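You operate a simulated robot arm through the tools that you are given. There is no shell and no other tool.

You are at the controls of a simulated robot arm. One attempt, no reset.

TASK
Flatten the proud rivet in the hand closer and bin both tabs.
Fine: one stroke, on the tab whose rivet stands up; fingers clear of the ram; both go into the grey bin.

The check looks at the end state, three seconds after you hand in, the way a careful person would. Anything else that was tipped, shoved, dropped, spilled or broken makes it a failure.

THE ROBOT
A 6-joint arm with a two-finger gripper, fixed in place. Base frame: the origin is at the foot of the arm, x ahead of it, y to its left, z up; the work surface is at about z = 820. Lengths are in mm, angles in degrees, forces in N, time in s.
Its first joint turns from -166.0 to 166.0 degrees. Payload 3.43 kg.
The tool frame sits at the grasp point between the pads (the TCP): z along the fingers, y along the line on which they close. The tips reach 20 mm beyond it. The gripper opens to 190 mm. The gripper's body begins 248 mm behind the TCP.
Orientation is that of the tool frame in the base frame, as a unit quaternion [w, x, y, z]. With the fingers straight down and closing along the base's y, the tool's x points along the base's -x, its y along +y and its z along -z.

THE INTERFACE
- The arm moves only by the tool apply_moves. Its argument "plan" is a list of rows, each a list of 7 numbers: the shift along the tool's x, y, z in mm, then the turn, a rotation vector about the tool's x, y, z in degrees, then the closure in counts, from 0 (fully open) to 255 (shut). In form: [[dx, dy, dz, rx, ry, rz, grip], ...]. A call has 1 to 20 rows; each row shifts and turns the commanded pose from where the row before left it, along the tool's axes as they then stand. Each row takes 0.2 s and may step no farther than 50 mm and 8.6 degrees from the row before; otherwise, or with a gripper value out of range, the whole call is refused. Where a pose cannot be reached the arm comes as near as it can. A force on the tool above 40 N (or 10 N above the force at the start of the call, whichever is more), or a blocked arm, ends the call early, and 0.2 s more pass. The fingers move at their own pace (about 153 mm/s each) and stop on an object; they squeeze with about 40 N. The grip force told is the motor's: it shows also when the fingers shut on nothing. Time passes only in rows, and 0.2 s behind the last, so rows that do not move let the fingers close. It gives the time, the measured TCP pose, the force on the tool (base axes), the opening and the grip force at its end, in the units of the frame above (readings bear some noise), with the torque about the TCP (base axes, N m) and any sound that the robot's microphone picked up, and new pictures: "show" is both (left out), scene, wrist or none.
- Cameras (640 x 400 px; columns grow to the right, rows downward): "scene" is fixed at [400.4, 495.8, 1560.8]; the picture's right is [-0.99, -0.13, 0.00], its down [-0.07, 0.52, -0.85] and it looks along [0.11, -0.85, -0.52] (base axes); focal length 309 px, centre (320, 200). "wrist" rides on the gripper at [70, -8, -288] in the tool frame; the picture's right is [0.12, 0.99, 0.00], its down [-0.96, 0.12, -0.25] and it looks along [-0.25, 0.03, 0.97] (tool axes); focal length 261 px, centre (320, 200). There is no depth. A picture from a camera that has moved, and an enlarged one, comes with that camera's place and axes in the base frame and with its lens. The place of the scene camera against the robot may be out by one fixed shift of up to 12 mm in any direction.
- raise_lower(by): slides the trunk up (or, below 0, down) by that many mm; the arm rides with it, the base frame stays. It gives what a move gives, with no picture.
- inspect(camera, box): a new picture of the part [left, top, right, bottom] of that camera's present view, enlarged. The clock stands still meanwhile.
- finish_job(): hands the job in; it is judged then, once.

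Places have to be worked out from the pictures, the camera data and where the tool is seen. Open the gripper and draw the arm clear of the work before you hand the job in, unless the task says otherwise.

The tools are called after "Request:" as a command line: name --pt "numbers of a row" for each row, then --argument value for the rest, lists and objects as JSON in quotes. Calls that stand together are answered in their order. apply_moves: Moves the arm, as the interface text tells. Its arguments: {"type":"object","properties":{"plan":{"type":"array"},"show":{"type":"string","enum":["both","scene","wrist","none"]}},"required":["plan"]} The other tools are called the same way: raise_lower (by) slides the trunk up or down; inspect (camera, box) takes an enlarged picture of a part of a camera's view; finish_job () hands the job in.

At the start:

```text
time_s: 0.0
position: [416.4, -607.7, 1198.9]
ee_rot: [0.0, 0.0, 1.0, 0.0]
ft_force: [0.5, 0.3, 0.1]
wrist_torque: [0.01, 0.01, -0.03]
grip_width: 190.1
grasp_force: 0.0
trunk travel left (down, up): [-250.0, 190.0]
```

scene: 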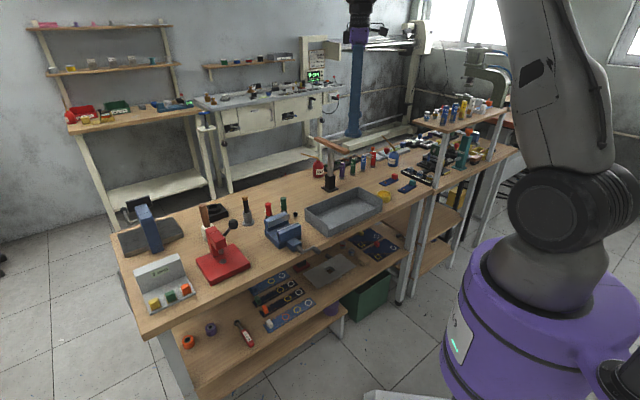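
wrist: 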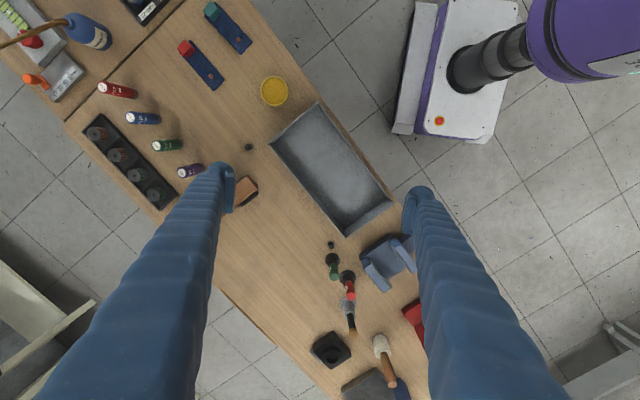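

I'll look closer at the bench before moving: the tabs (two blue strips with red/teal ends near the yellow disc), the hand closer, and the grey bin.

Request:
inspect --camera "scene" --box '[110, 180, 310, 305]'

Request:
inspect --camera "scene" --box '[290, 120, 450, 220]'

Request:
inspect --camera "wrist" --box '[160, 0, 400, 150]'

Request:
inspect --camera "wrist" --box '[240, 220, 440, 400]'

```text
3.20 times, centred on (210, 242) of scene
camera zoom: at [400.4, 495.8, 1560.8], right [-0.99, -0.13, 0.0], down [-0.07, 0.52, -0.85], along [0.11, -0.85, -0.52], focal length 990 px, centre (672, 64)
```

zoom: 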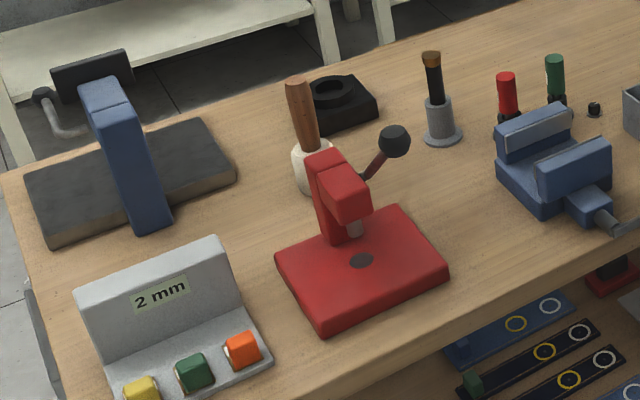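

```text
4.00 times, centred on (370, 170) of scene
camera zoom: at [400.4, 495.8, 1560.8], right [-0.99, -0.13, 0.0], down [-0.07, 0.52, -0.85], along [0.11, -0.85, -0.52], focal length 1237 px, centre (120, 320)
```

zoom: 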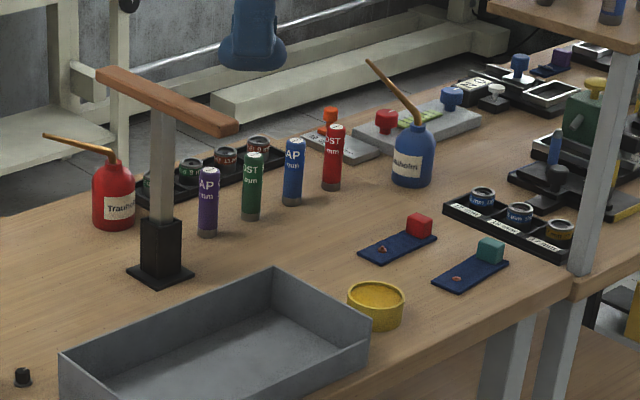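

```text
2.67 times, centred on (280, 75) of wrist
camera zoom: at [345.9, -616.7, 1485.0], right [-0.12, 0.99, 0.0], down [0.96, 0.12, 0.25], along [0.25, 0.03, -0.97], focal length 695 px, centre (427, 533)
```

zoom: 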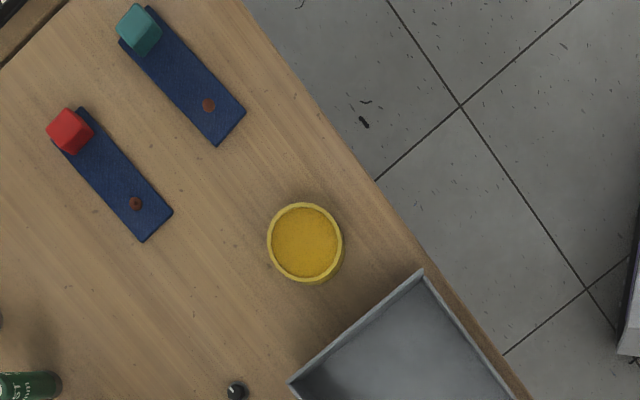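

```text
2.22 times, centred on (340, 310) of wrist
camera zoom: at [345.9, -616.7, 1485.0], right [-0.12, 0.99, 0.0], down [0.96, 0.12, 0.25], along [0.25, 0.03, -0.97], focal length 579 px, centre (276, -44)
```

zoom: 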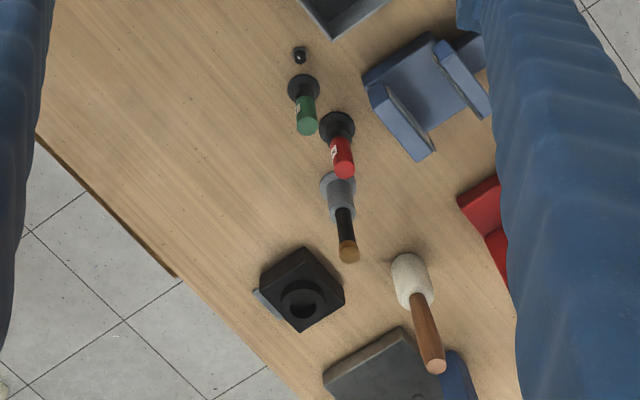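

The red-cube tab's rivet seems to stand up; I'll zoom harder on both rivets and on the red closer.

Request:
inspect --camera "scene" --box '[376, 168, 424, 198]'

Request:
inspect --camera "scene" --box '[185, 210, 265, 290]'

Request:
inspect --camera "wrist" --box '[170, 0, 260, 95]'

```text
13.33 times, centred on (400, 183) of scene
camera zoom: at [400.4, 495.8, 1560.8], right [-0.99, -0.13, 0.0], down [-0.07, 0.52, -0.85], along [0.11, -0.85, -0.52], focal length 4124 px, centre (-747, 427)
```

zoom: 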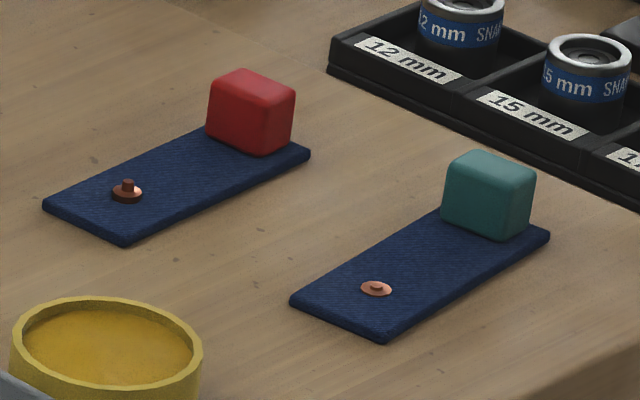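

```text
5.00 times, centred on (225, 250) of scene
camera zoom: at [400.4, 495.8, 1560.8], right [-0.99, -0.13, 0.0], down [-0.07, 0.52, -0.85], along [0.11, -0.85, -0.52], focal length 1546 px, centre (795, -50)
```

zoom: 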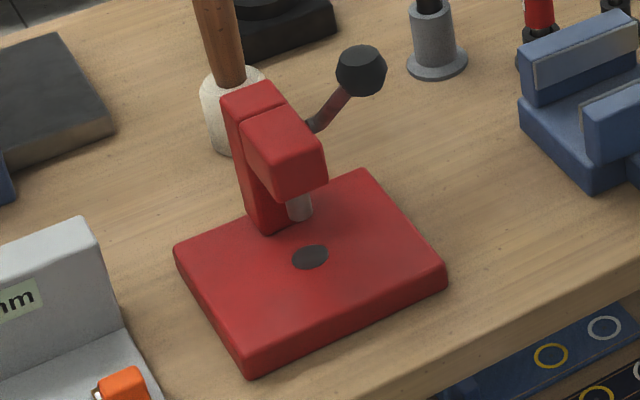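

```text
4.21 times, centred on (215, 48) of wrist
camera zoom: at [345.9, -616.7, 1485.0], right [-0.12, 0.99, 0.0], down [0.96, 0.12, 0.25], along [0.25, 0.03, -0.97], focal length 1098 px, centre (762, 842)
```

zoom: 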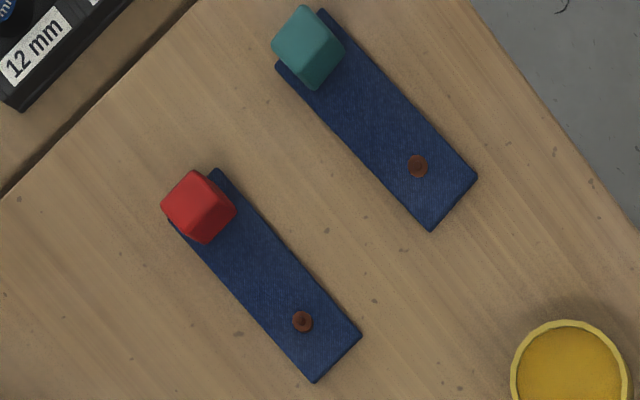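

The red-cube tab carries the proud rivet (near base (251,-885)); the closer's anvil is about (820,-225). I'll fly high toward the closer to view it from above with the wrist camera.

Request:
apply_moves --pt "-31 36 0 0 0 0 0" --pt "-31 36 0 0 0 0 0" --pt "-31 36 0 0 0 0 0" --pt "-31 36 0 0 0 0 0" --pt "-31 36 0 0 0 0 0" --pt "-31 36 0 0 0 0 0" --pt "-31 36 0 0 0 0 0" --pt "-31 36 0 0 0 0 0" --pt "-31 36 0 0 0 0 0" --pt "0 0 0 0 0 0 0" --pt "0 0 0 0 0 0 0"

```text
time_s: 2.4
position: [696.0, -287.1, 1198.7]
ee_rot: [-0.002, 0.001, 1.0, -0.001]
ft_force: [-0.7, -1.3, -0.1]
wrist_torque: [0.1, -0.01, -0.02]
grip_width: 190.1
grasp_force: 0.0
trunk travel left (down, up): [-250.0, 190.0]
camera wrist: at [625.1, -294.8, 1484.5], right [-0.12, 0.99, 0.0], down [0.96, 0.11, 0.25], along [0.24, 0.03, -0.97], focal length 261 px, centre (320, 200)
```

scene: 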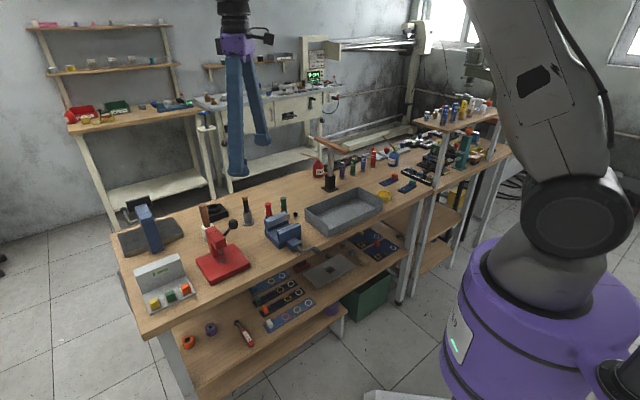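
wrist: 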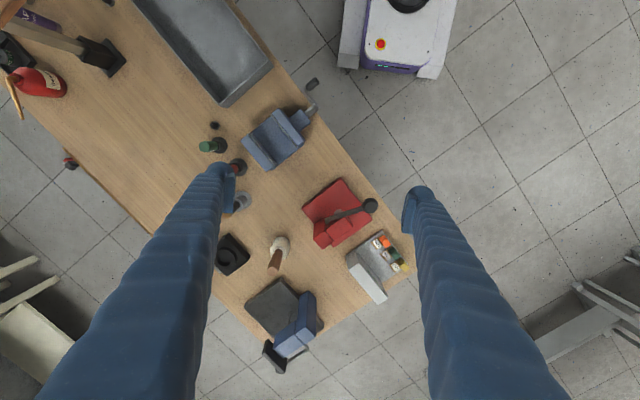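

Now the closer is in view; zooming in on it.

Request:
inspect --camera "wrist" --box '[270, 160, 430, 260]'

Request:
inspect --camera "wrist" --box '[300, 170, 390, 260]'

```text
4.00 times, centred on (350, 210) of wrist
camera zoom: at [625.1, -294.8, 1484.5], right [-0.12, 0.99, 0.0], down [0.96, 0.11, 0.25], along [0.24, 0.03, -0.97], focal length 1043 px, centre (200, 160)
```

zoom: 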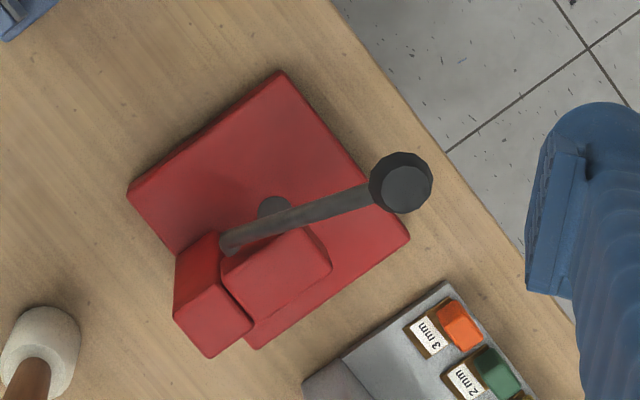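

```text
4.44 times, centred on (345, 215) of wrist
camera zoom: at [625.1, -294.8, 1484.5], right [-0.12, 0.99, 0.0], down [0.96, 0.11, 0.25], along [0.24, 0.03, -0.97], focal length 1158 px, centre (209, 133)
```

zoom: 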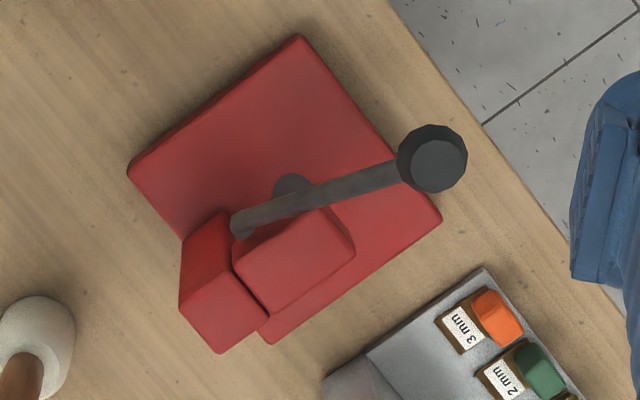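

The closer's plate is centred near (815,-227), its head pointing toward (-x,+y), the lever on the bin side with its knob about z 1040. Before going to the tabs I check the shelf and posts next to them.

Request:
inspect --camera "scene" --box '[370, 80, 530, 200]'

Request:
inspect --camera "scene" --box '[370, 150, 530, 310]'

```text
3.33 times, centred on (450, 140) of scene
camera zoom: at [400.4, 495.8, 1560.8], right [-0.99, -0.13, 0.0], down [-0.07, 0.52, -0.85], along [0.11, -0.85, -0.52], focal length 1031 px, centre (-113, 400)
```

zoom: 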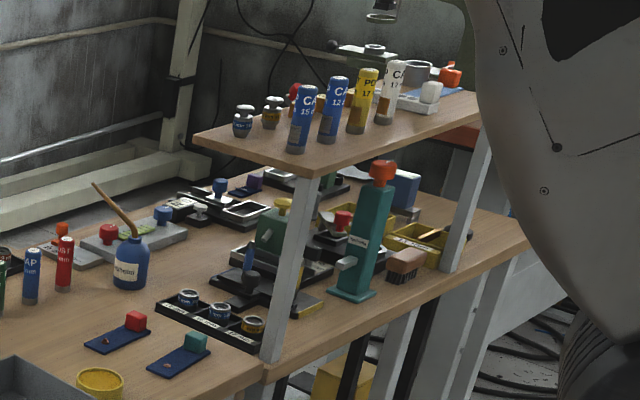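

```text
2.50 times, centred on (450, 230) of scene
camera zoom: at [400.4, 495.8, 1560.8], right [-0.99, -0.13, 0.0], down [-0.07, 0.52, -0.85], along [0.11, -0.85, -0.52], focal length 773 px, centre (-5, 125)
```

zoom: 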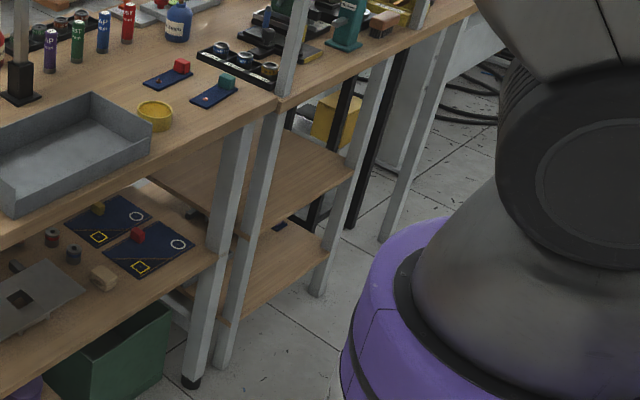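

The shelf corner overhangs near the tabs' far ends, so I want the wrist camera on the rivet side (tool x toward (+,+), yaw about 47°). I turn the tool +133° about its z here, in free air.

Request:
apply_moves --pt "0 0 0 0 0 8.3 0" --pt "0 0 0 0 0 8.3 0" --pt "0 0 0 0 0 8.3 0" --pt "0 0 0 0 0 8.3 0" --pt "0 0 0 0 0 8.3 0" --pt "0 0 0 0 0 8.3 0" --pt "0 0 0 0 0 8.3 0" --pt "0 0 0 0 0 8.3 0" --pt "0 0 0 0 0 8.3 0" --pt "0 0 0 0 0 8.3 0" --pt "0 0 0 0 0 8.3 0" --pt "0 0 0 0 0 8.3 0" --pt "0 0 0 0 0 8.3 0" --pt "0 0 0 0 0 8.3 0" --pt "0 0 0 0 0 8.3 0" --pt "0 0 0 0 0 8.3 0" --pt "0 0 0 0 0 0 0" --pt "0 0 0 0 0 0 0"

```text
time_s: 6.2
position: [695.8, -284.0, 1197.9]
ee_rot: [0.0, 0.916, 0.4, 0.0]
ft_force: [-0.5, 0.1, -0.8]
wrist_torque: [0.0, 0.01, 0.03]
grip_width: 189.9
grasp_force: 0.0
trunk travel left (down, up): [-250.0, 190.0]
camera wrist: at [737.5, -226.7, 1484.9], right [0.81, -0.59, 0.0], down [-0.57, -0.78, 0.25], along [-0.15, -0.2, -0.97], focal length 261 px, centre (320, 200)
```

scene: 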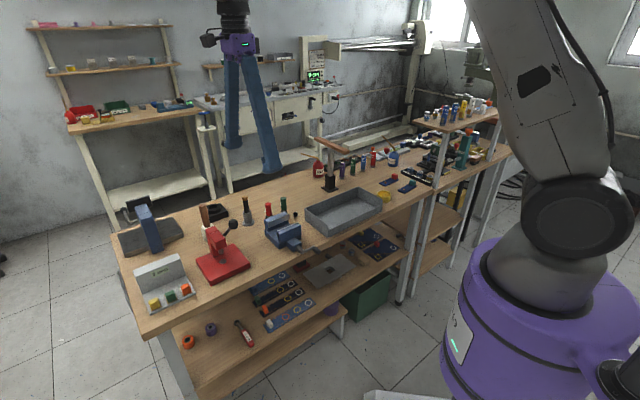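
wrist: 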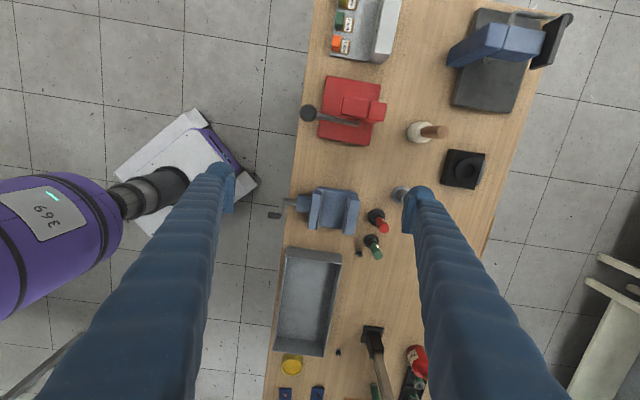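

The turn worked (yaw 47.2°). This new viewpoint gives me a second sight of the closer for triangulation.

Request:
inspect --camera "wrist" --box '[290, 60, 410, 160]'

Request:
inspect --camera "wrist" --box '[260, 230, 440, 400]'

```text
4.00 times, centred on (350, 110) of wrist
camera zoom: at [737.5, -226.7, 1484.9], right [0.81, -0.59, 0.0], down [-0.57, -0.78, 0.25], along [-0.15, -0.2, -0.97], focal length 1043 px, centre (200, 560)
```

zoom: 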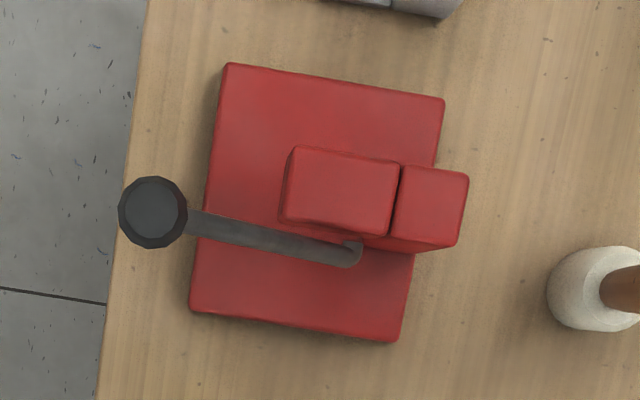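

```text
2.35 times, centred on (350, 315) of wrist
camera zoom: at [737.5, -226.7, 1484.9], right [0.81, -0.59, 0.0], down [-0.57, -0.78, 0.25], along [-0.15, -0.2, -0.97], focal length 613 px, centre (249, -71)
```

zoom: 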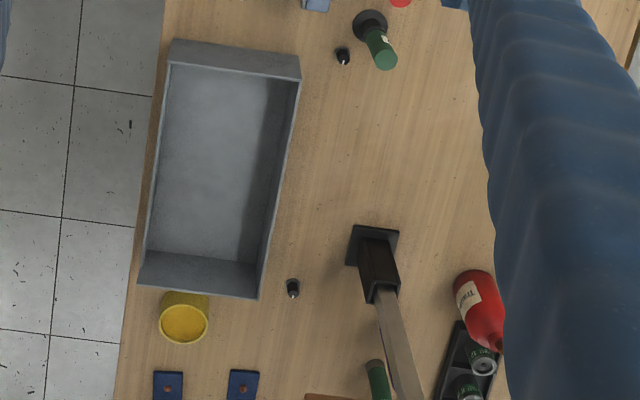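

Triangulating the two wrist views: knob at ≈(740,-189,1030), lever pivot ≈(809,-257,937), plate top z≈845, anvil ≈(814,-224), closer's side axis ≈45.5°. Now I fly over to the tabs for a closer look.

Request:
apply_moves --pt "-48.6 2.4 0 0 0 0 0" --pt "-48.6 2.4 0 0 0 0 0" --pt "-48.6 2.4 0 0 0 0 0" --pt "-48.6 2.4 0 0 0 0 0" --pt "-48.6 2.4 0 0 0 0 0" --pt "-48.6 2.4 0 0 0 0 0" --pt "-48.6 2.4 0 0 0 0 0" --pt "-48.6 2.4 0 0 0 0 0" --pt "-48.6 2.4 0 0 0 0 0" --pt "-48.6 2.4 0 0 0 0 0" --pt "-48.6 2.4 0 0 0 0 0" --pt "-48.6 2.4 0 0 0 0 0" --pt "-48.6 2.4 0 0 0 0 0" --pt "-48.6 2.4 0 0 0 0 0" --pt "0 0 0 0 0 0 0" --pt "0 0 0 0 0 0 0"

```text
time_s: 9.6
position: [257.2, -804.8, 1198.9]
ee_rot: [0.0, 0.916, 0.4, 0.0]
ft_force: [0.9, 0.1, 0.7]
wrist_torque: [-0.11, -0.02, 0.0]
grip_width: 190.0
grasp_force: 0.0
trunk travel left (down, up): [-250.0, 190.0]
camera wrist: at [298.9, -746.9, 1486.8], right [0.81, -0.59, 0.0], down [-0.57, -0.78, 0.25], along [-0.15, -0.2, -0.97], focal length 261 px, centre (320, 200)
```

scene: 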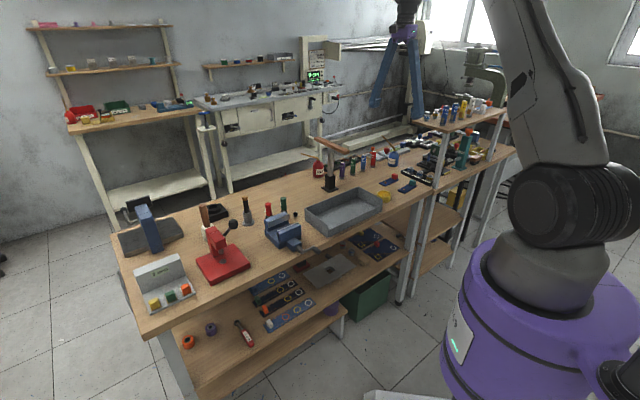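
wrist: 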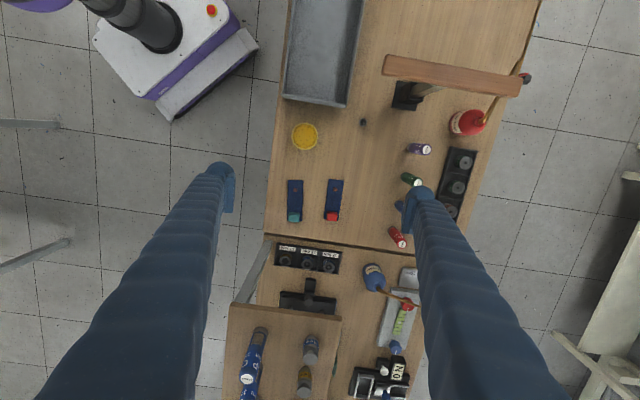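

Request:
inspect --camera "wrist" --box '[270, 165, 370, 235]'

Request:
inspect --camera "wrist" --box '[220, 220, 420, 400]'

Request:
inspect --camera "wrist" --box '[260, 0, 420, 160]'

```text
5.71 times, centred on (320, 200) of wrist
camera zoom: at [298.9, -746.9, 1486.8], right [0.81, -0.59, 0.0], down [-0.57, -0.78, 0.25], along [-0.15, -0.2, -0.97], focal length 1489 px, centre (320, 200)
```

zoom: 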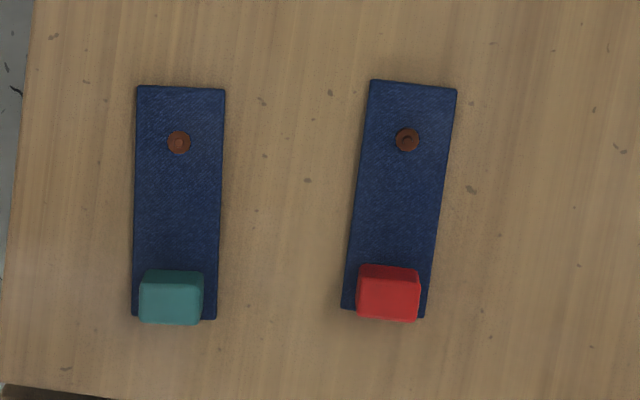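

```text
2.22 times, centred on (320, 310) of wrist
camera zoom: at [298.9, -746.9, 1486.8], right [0.81, -0.59, 0.0], down [-0.57, -0.78, 0.25], along [-0.15, -0.2, -0.97], focal length 579 px, centre (320, -44)
```

zoom: 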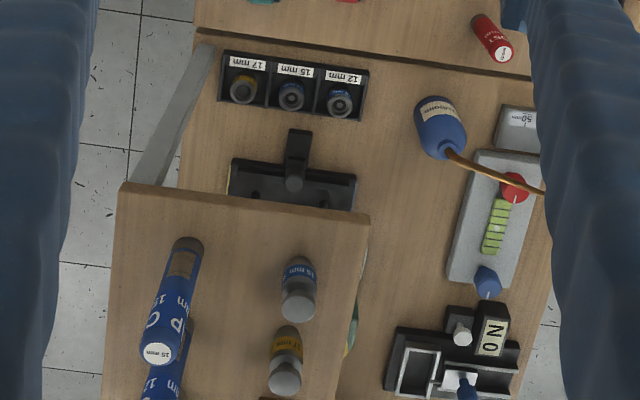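

```text
2.50 times, centred on (340, 80) of wrist
camera zoom: at [298.9, -746.9, 1486.8], right [0.81, -0.59, 0.0], down [-0.57, -0.78, 0.25], along [-0.15, -0.2, -0.97], focal length 652 px, centre (270, 500)
```

zoom: 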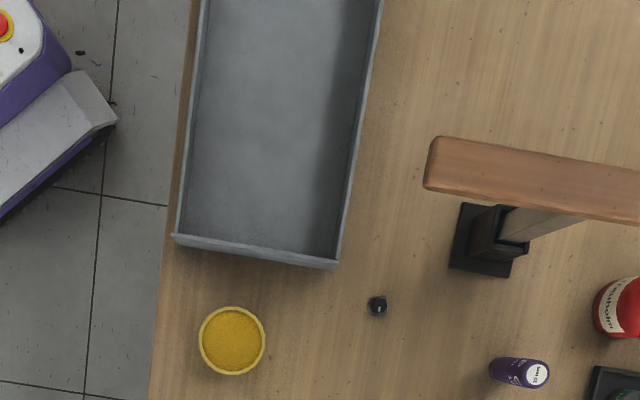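

Red cube centre ≈(201.5,-934), tab yaw 47.4°, 110 mm long with rivet 67 mm from the cube; cube ≈28 mm. The shelf edge lies ~95 mm beyond it, so a vertical grip is clear; I move over the red cube with fingers at ~70 mm.

Request:
apply_moves --pt "-33.1 11.7 34 0 0 0 161" --pt "-33.1 11.7 34 0 0 0 161" --pt "-33.1 11.7 34 0 0 0 161" --pt "-33.1 11.7 34 0 0 0 161" --pt "0 0 40 0 0 0 161" --pt "0 0 40 0 0 0 161" --pt "0 0 40 0 0 0 161" --pt "0 0 0 0 0 0 161" --pt "0 0 0 0 0 0 161"

```text
time_s: 11.6
position: [201.2, -935.6, 944.3]
ee_rot: [0.0, 0.916, 0.401, 0.0]
ft_force: [0.2, -0.4, 1.5]
wrist_torque: [-0.06, -0.01, 0.01]
grip_width: 70.0
grasp_force: 0.1
trunk travel left (down, up): [-250.0, 190.0]
camera wrist: at [243.4, -878.2, 1230.4], right [0.81, -0.59, 0.0], down [-0.57, -0.78, 0.25], along [-0.15, -0.2, -0.97], focal length 261 px, centre (320, 200)
```

scene: 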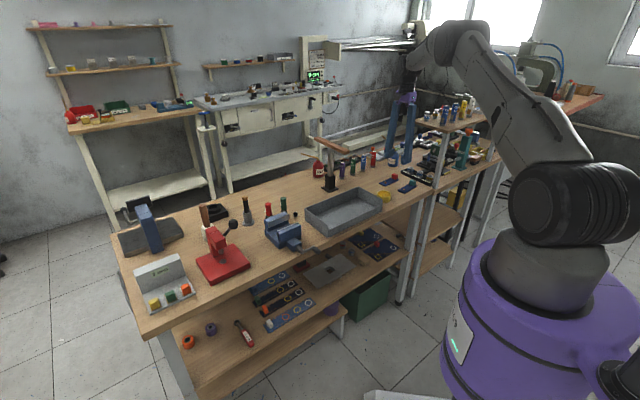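
wrist: 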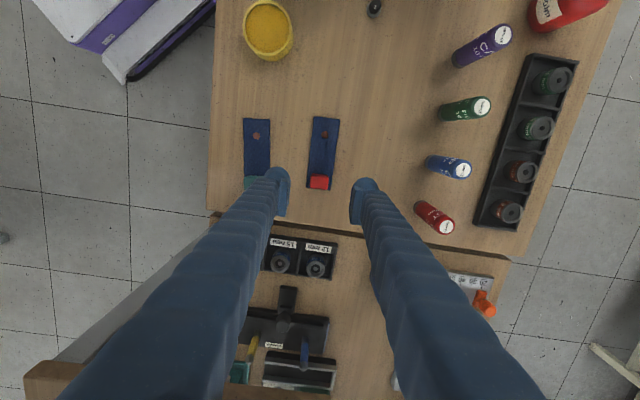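

The red cube sits right below the grasp point by projection. Zooming to confirm alignment before descending.

Request:
inspect --camera "wrist" --box '[230, 100, 390, 220]'

Request:
inspect --camera "scene" --box '[370, 130, 450, 200]'

```text
3.33 times, centred on (310, 160) of wrist
camera zoom: at [243.4, -878.2, 1230.4], right [0.81, -0.59, 0.0], down [-0.57, -0.78, 0.25], along [-0.15, -0.2, -0.97], focal length 869 px, centre (353, 333)
```

zoom: 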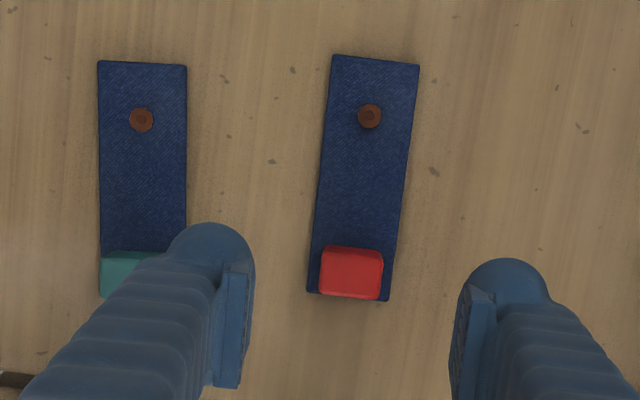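

```text
5.71 times, centred on (410, 165) of scene
camera zoom: at [400.4, 495.8, 1560.8], right [-0.99, -0.13, 0.0], down [-0.07, 0.52, -0.85], along [0.11, -0.85, -0.52], focal length 1767 px, centre (-194, 400)
```

zoom: 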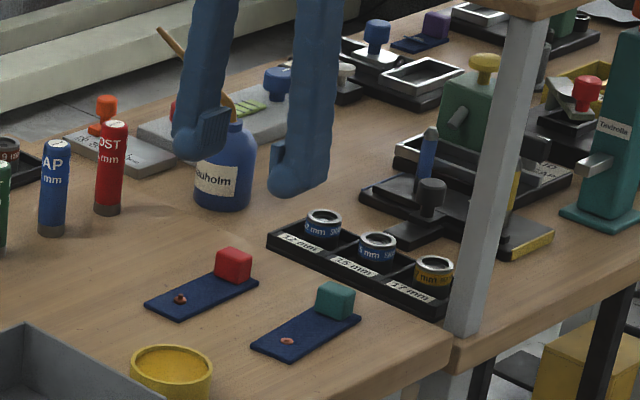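

Aligned within ~1 mm. Descending to z≈850 with fingers still open.

Request:
apply_moves --pt "0.5 0 40 0 0 0 161" --pt "0 0 35 0 0 0 161" --pt "0 0 18 0 0 0 161" --pt "0 0 0 0 0 0 161" --pt "0 0 0 0 0 0 161"

Request:
inspect --camera "wrist" --box '[230, 100, 390, 220]'

Request:
inspect --camera "scene" --box '[370, 140, 450, 210]'

```text
time_s: 12.8
position: [202.2, -935.0, 850.0]
ee_rot: [0.0, 0.916, 0.4, 0.0]
ft_force: [0.6, -0.3, -0.6]
wrist_torque: [0.0, -0.03, 0.01]
grip_width: 70.1
grasp_force: 0.0
trunk travel left (down, up): [-250.0, 190.0]
camera wrist: at [243.3, -878.3, 1136.5], right [0.81, -0.59, 0.0], down [-0.57, -0.78, 0.25], along [-0.15, -0.2, -0.97], focal length 261 px, centre (320, 200)
```

scene: 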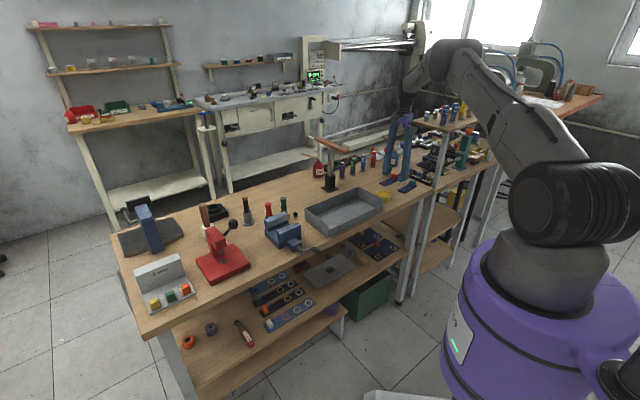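
wrist: 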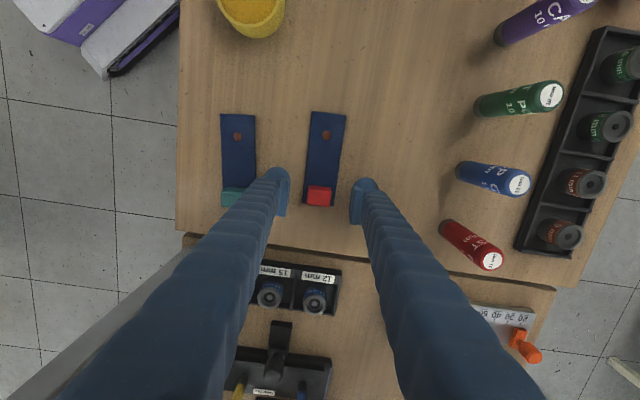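

```text
3.33 times, centred on (310, 160) of wrist
camera zoom: at [243.3, -878.3, 1136.5], right [0.81, -0.59, 0.0], down [-0.57, -0.78, 0.25], along [-0.15, -0.2, -0.97], focal length 869 px, centre (353, 333)
```

zoom: 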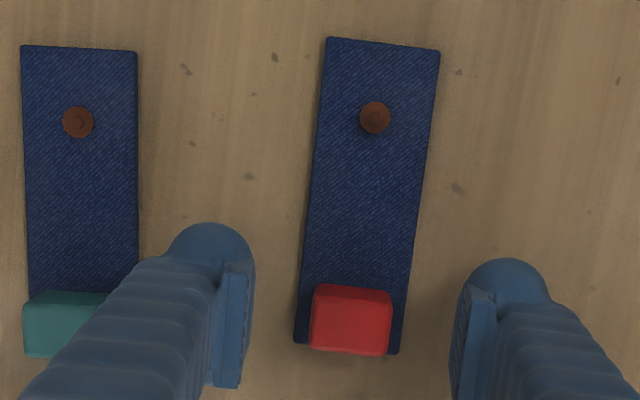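

```text
5.71 times, centred on (410, 175) of scene
camera zoom: at [400.4, 495.8, 1560.8], right [-0.99, -0.13, 0.0], down [-0.07, 0.52, -0.85], along [0.11, -0.85, -0.52], focal length 1767 px, centre (-194, 343)
```

zoom: 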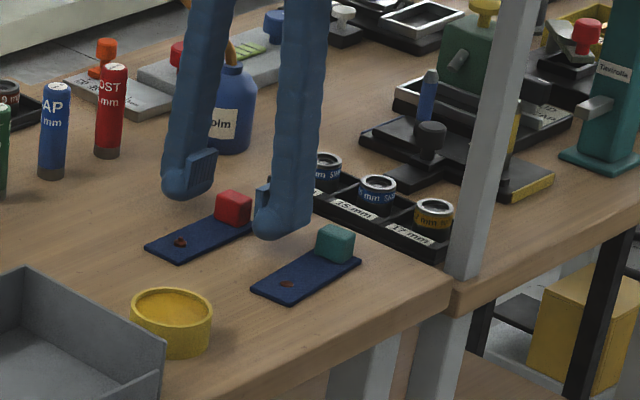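

Fingertips hover ~10 mm above the bench straddling the red cube. Lower 2.5 mm and close.

Request:
apply_moves --pt "0 0 2.5 0 0 0 161" --pt "0 0 0 0 0 0 190" --pt "0 0 0 0 0 0 225" --pt "0 0 0 0 0 0 255" --pt "0 0 0 0 0 0 255" --pt "0 0 0 0 0 0 255"

Request:
inspect --camera "wrist" --box '[230, 100, 390, 220]'

```text
time_s: 14.2
position: [201.0, -935.9, 847.7]
ee_rot: [0.0, 0.916, 0.401, 0.0]
ft_force: [0.3, 0.4, -0.5]
wrist_torque: [-0.02, 0.02, 0.02]
grip_width: 26.5
grasp_force: 40.0
trunk travel left (down, up): [-250.0, 190.0]
camera wrist: at [243.4, -878.0, 1133.8], right [0.81, -0.59, 0.0], down [-0.57, -0.78, 0.25], along [-0.15, -0.2, -0.97], focal length 261 px, centre (320, 200)
```

scene: 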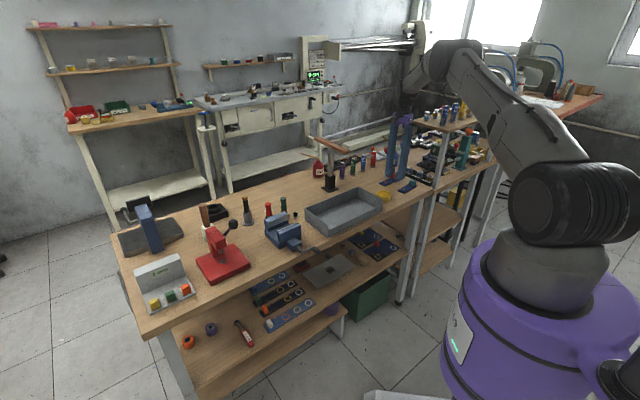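
wrist: 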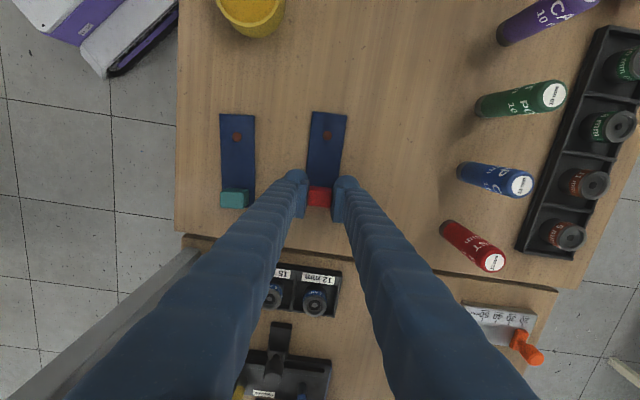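

```text
3.33 times, centred on (310, 160) of wrist
camera zoom: at [243.4, -878.0, 1133.8], right [0.81, -0.59, 0.0], down [-0.57, -0.78, 0.25], along [-0.15, -0.2, -0.97], focal length 869 px, centre (353, 333)
```

zoom: 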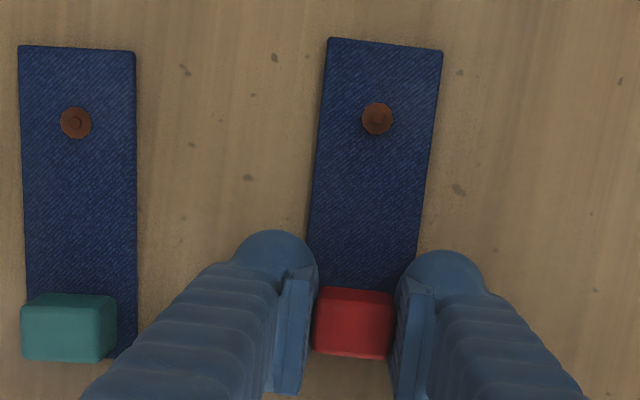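

Gripped the red cube at 26.5 mm; rivet lies ≈68 mm along tool +x from the TCP and the tab bottom 27.7 mm below it. Lifting straight up.

Request:
apply_moves --pt "0 0 -15 0 0 0 255" --pt "0 0 -30 0 0 0 255" --pt "0 0 -43 0 0 0 255" --pt "0 0 -43 0 0 0 255" --pt "0 0 -43 0 0 0 255" --pt "0 0 -43 0 0 0 255" --pt "0 0 -43 0 0 0 255" --pt "0 0 -43 0 0 0 255" --pt "0 0 0 0 0 0 255"

Request:
inspect --camera "wrist" --box '[230, 100, 390, 220]'

```text
time_s: 16.2
position: [202.6, -934.7, 1150.1]
ee_rot: [0.0, 0.917, 0.4, 0.0]
ft_force: [0.2, -1.2, -0.5]
wrist_torque: [-0.01, 0.0, 0.01]
grip_width: 26.4
grasp_force: 40.2
trunk travel left (down, up): [-250.0, 190.0]
camera wrist: at [243.6, -877.3, 1437.0], right [0.81, -0.59, 0.0], down [-0.57, -0.78, 0.25], along [-0.15, -0.2, -0.97], focal length 261 px, centre (320, 200)
```

scene: 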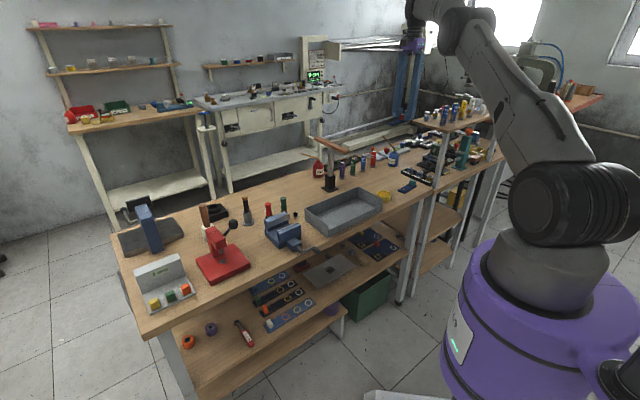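
wrist: 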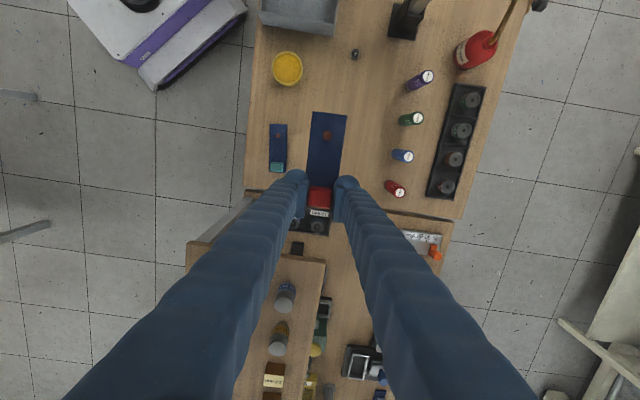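

```text
3.33 times, centred on (310, 160) of wrist
camera zoom: at [243.6, -877.3, 1437.0], right [0.81, -0.59, 0.0], down [-0.57, -0.78, 0.25], along [-0.15, -0.2, -0.97], focal length 869 px, centre (353, 333)
```

zoom: 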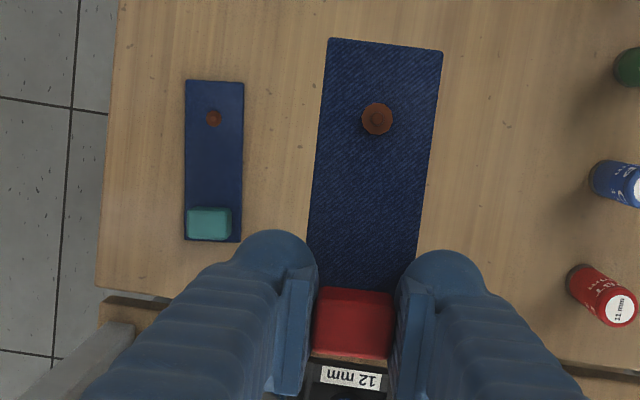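

Tab is held rigidly. Flying at height to a staging spot on the closer's bin side, about (714,-326), yaw trimmed to 45.6°.

Request:
apply_moves --pt "46.8 -2.26 -5 0 0 0 255" --pt "46.8 -2.26 -5 0 0 0 255" --pt "46.8 -2.26 -5 0 0 0 255" --pt "46.8 -2.26 -5 0 0 0 255" --pt "46.8 -2.26 0 0 0 0 255" --pt "46.8 -2.26 0 0 0 0 255" --pt "46.8 -2.26 0 0 0 0 255" --pt "46.8 -2.26 0 0 0 0 255" --pt "46.8 -2.26 0 0 0 0 255" --pt "46.8 -2.26 0 0 0 0 255" --pt "46.8 -2.26 0 0 0 0 255" --pt "46.8 -2.26 0 0 0 0 255" --pt "46.8 -2.26 0 0 0 0 255" --pt "46.8 -2.26 0 0 0 0 255" --pt "46.8 -2.26 0 0 0 0 255" --pt "46.8 -2.26 0 0 0 0 255" --pt "46.8 -2.26 0 0 0 0 255" --pt "0 0 10 0 0 1.6 255" --pt "0 0 10 0 0 0 255" --pt "0 0 0 0 0 0 255"

Request:
inspect --camera "wrist" --box '[230, 40, 410, 220]'

```text
time_s: 20.4
position: [714.5, -325.5, 1150.7]
ee_rot: [-0.001, 0.922, 0.388, 0.0]
ft_force: [0.0, 0.6, -1.1]
wrist_torque: [-0.03, 0.0, -0.02]
grip_width: 26.4
grasp_force: 39.3
trunk travel left (down, up): [-250.0, 190.0]
camera wrist: at [757.9, -268.4, 1436.8], right [0.79, -0.61, 0.0], down [-0.59, -0.77, 0.25], along [-0.15, -0.2, -0.97], focal length 261 px, centre (320, 200)
```

scene: 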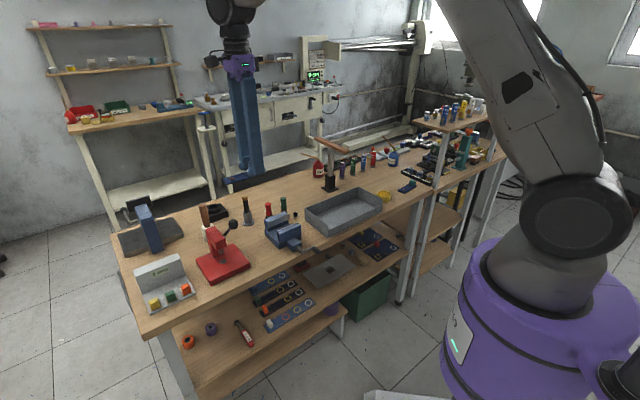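
wrist: 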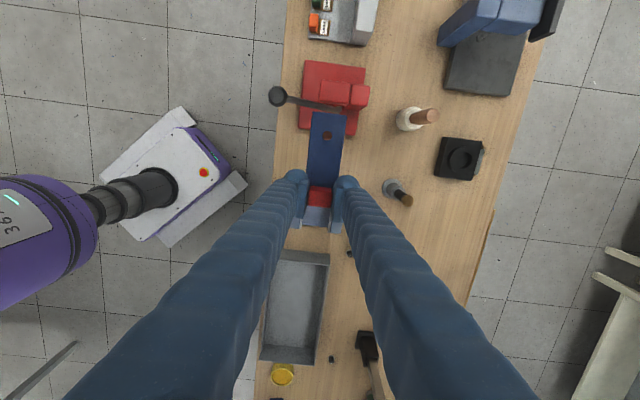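

```text
2.22 times, centred on (320, 130) of wrist
camera zoom: at [757.9, -268.4, 1436.8], right [0.79, -0.61, 0.0], down [-0.59, -0.77, 0.25], along [-0.15, -0.2, -0.97], focal length 579 px, centre (320, 356)
```

zoom: 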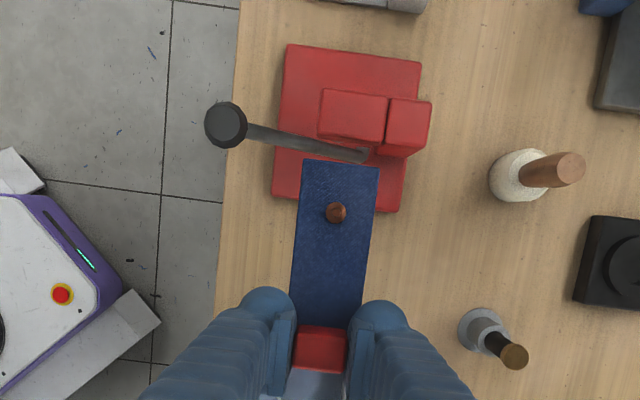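

The tab's end is clear of the lever rod by ~15 mm laterally and the fingers clear of the vise by ~15–25 mm. Descending partway to recheck.

Request:
apply_moves --pt "0 0 40 0 0 0 255" --pt "0 0 40 0 0 0 255" --pt "0 0 40 0 0 0 255" --pt "0 0 40 0 0 0 255" --pt "0 0 20 0 0 0 255" --pt "0 0 0 0 0 0 255"

Request:
inspect --camera "wrist" --box '[200, 0, 440, 220]'

Request:
inspect --camera "scene" --box '[180, 170, 310, 290]'

```text
time_s: 21.8
position: [714.1, -325.0, 970.6]
ee_rot: [0.0, 0.922, 0.388, 0.0]
ft_force: [0.5, -0.4, -0.7]
wrist_torque: [-0.02, 0.01, -0.02]
grip_width: 26.5
grasp_force: 39.8
trunk travel left (down, up): [-250.0, 190.0]
camera wrist: at [757.8, -268.5, 1256.2], right [0.79, -0.61, 0.0], down [-0.59, -0.77, 0.25], along [-0.15, -0.2, -0.97], focal length 261 px, centre (320, 200)
```

scene: 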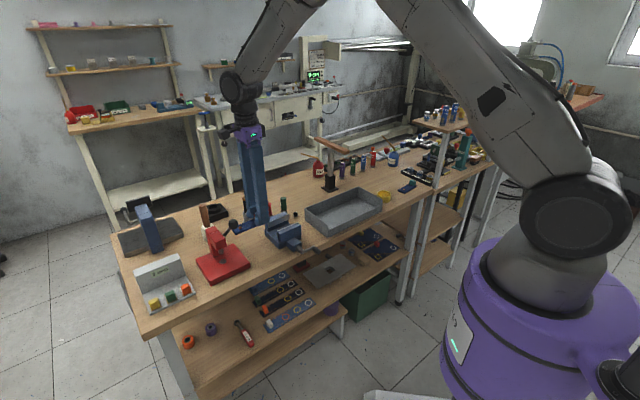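
wrist: 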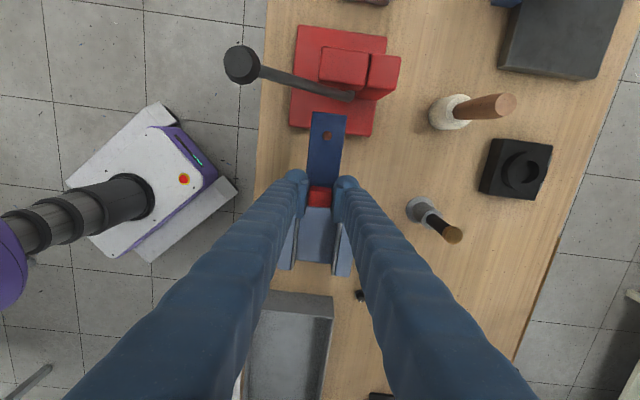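

```text
1.82 times, centred on (320, 110) of wrist
camera zoom: at [757.8, -268.5, 1256.2], right [0.79, -0.61, 0.0], down [-0.59, -0.77, 0.25], along [-0.15, -0.2, -0.97], focal length 474 px, centre (320, 364)
```

zoom: 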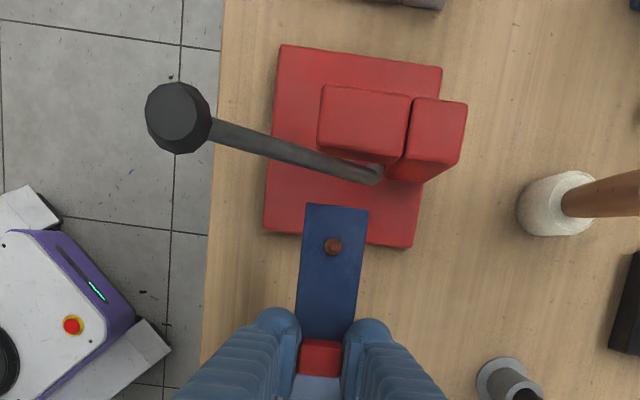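

```text
3.33 times, centred on (245, 230) of scene
camera zoom: at [400.4, 495.8, 1560.8], right [-0.99, -0.13, 0.0], down [-0.07, 0.52, -0.85], along [0.11, -0.85, -0.52], focal length 1031 px, centre (570, 100)
```

zoom: 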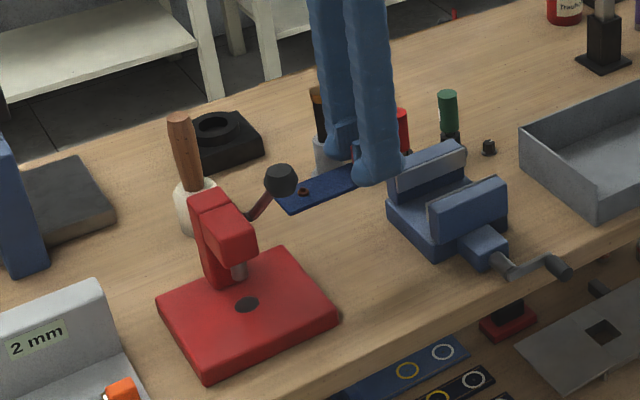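

Vise edge is ~35 mm from the fingers, rod ~15 mm from the tab. I descend to TCP z≈881 (tab bottom ≈8 mm above the plate, rivet top well below the raised ram).

Request:
apply_moves --pt "0 0 40 0 0 0 255" --pt "0 0 30 0 0 0 255" --pt "0 0 19.5 0 0 0 255" --pt "0 0 0 0 0 0 255" --pt "0 0 0 0 0 0 255"

Request:
inspect --camera "scene" --box '[185, 210, 285, 280]'

Request:
inspect --camera "wrist" --box '[200, 0, 440, 220]'

```text
time_s: 23.0
position: [712.7, -325.5, 879.5]
ee_rot: [0.0, 0.922, 0.387, 0.001]
ft_force: [-0.6, 0.3, -0.9]
wrist_torque: [-0.01, -0.01, -0.01]
grip_width: 26.2
grasp_force: 40.0
trunk travel left (down, up): [-250.0, 190.0]
camera wrist: at [757.7, -268.9, 1166.6], right [0.79, -0.61, 0.0], down [-0.59, -0.77, 0.25], along [-0.15, -0.2, -0.97], focal length 261 px, centre (320, 200)
```

scene: 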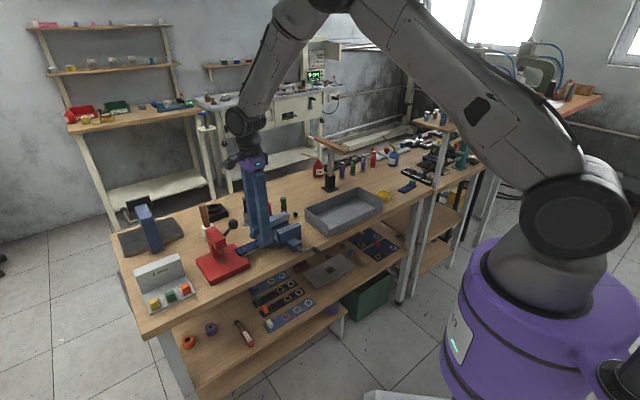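
wrist: 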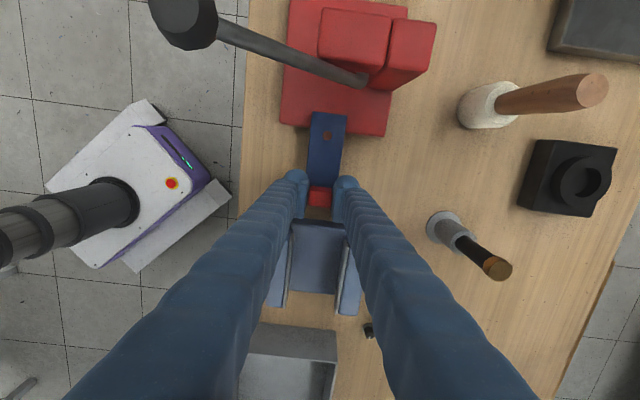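

```text
5.71 times, centred on (235, 245) of scene
camera zoom: at [400.4, 495.8, 1560.8], right [-0.99, -0.13, 0.0], down [-0.07, 0.52, -0.85], along [0.11, -0.85, -0.52], focal length 1767 px, centre (806, -57)
```

zoom: 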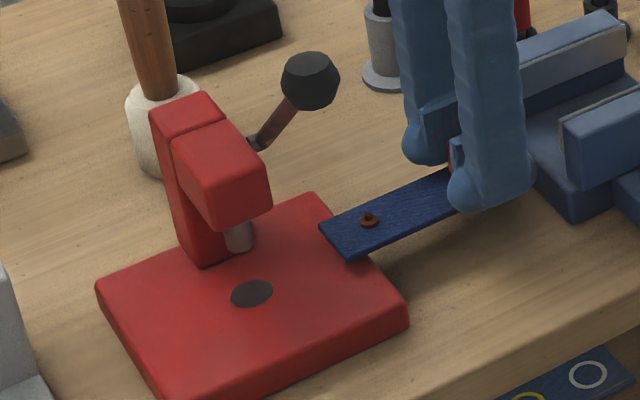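

```text
1.82 times, centred on (320, 110) of wrist
camera zoom: at [757.7, -268.9, 1166.6], right [0.79, -0.61, 0.0], down [-0.59, -0.77, 0.25], along [-0.15, -0.2, -0.97], focal length 474 px, centre (320, 364)
```

zoom: 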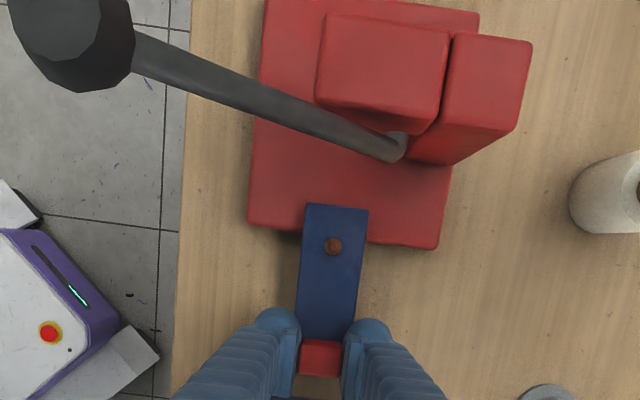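

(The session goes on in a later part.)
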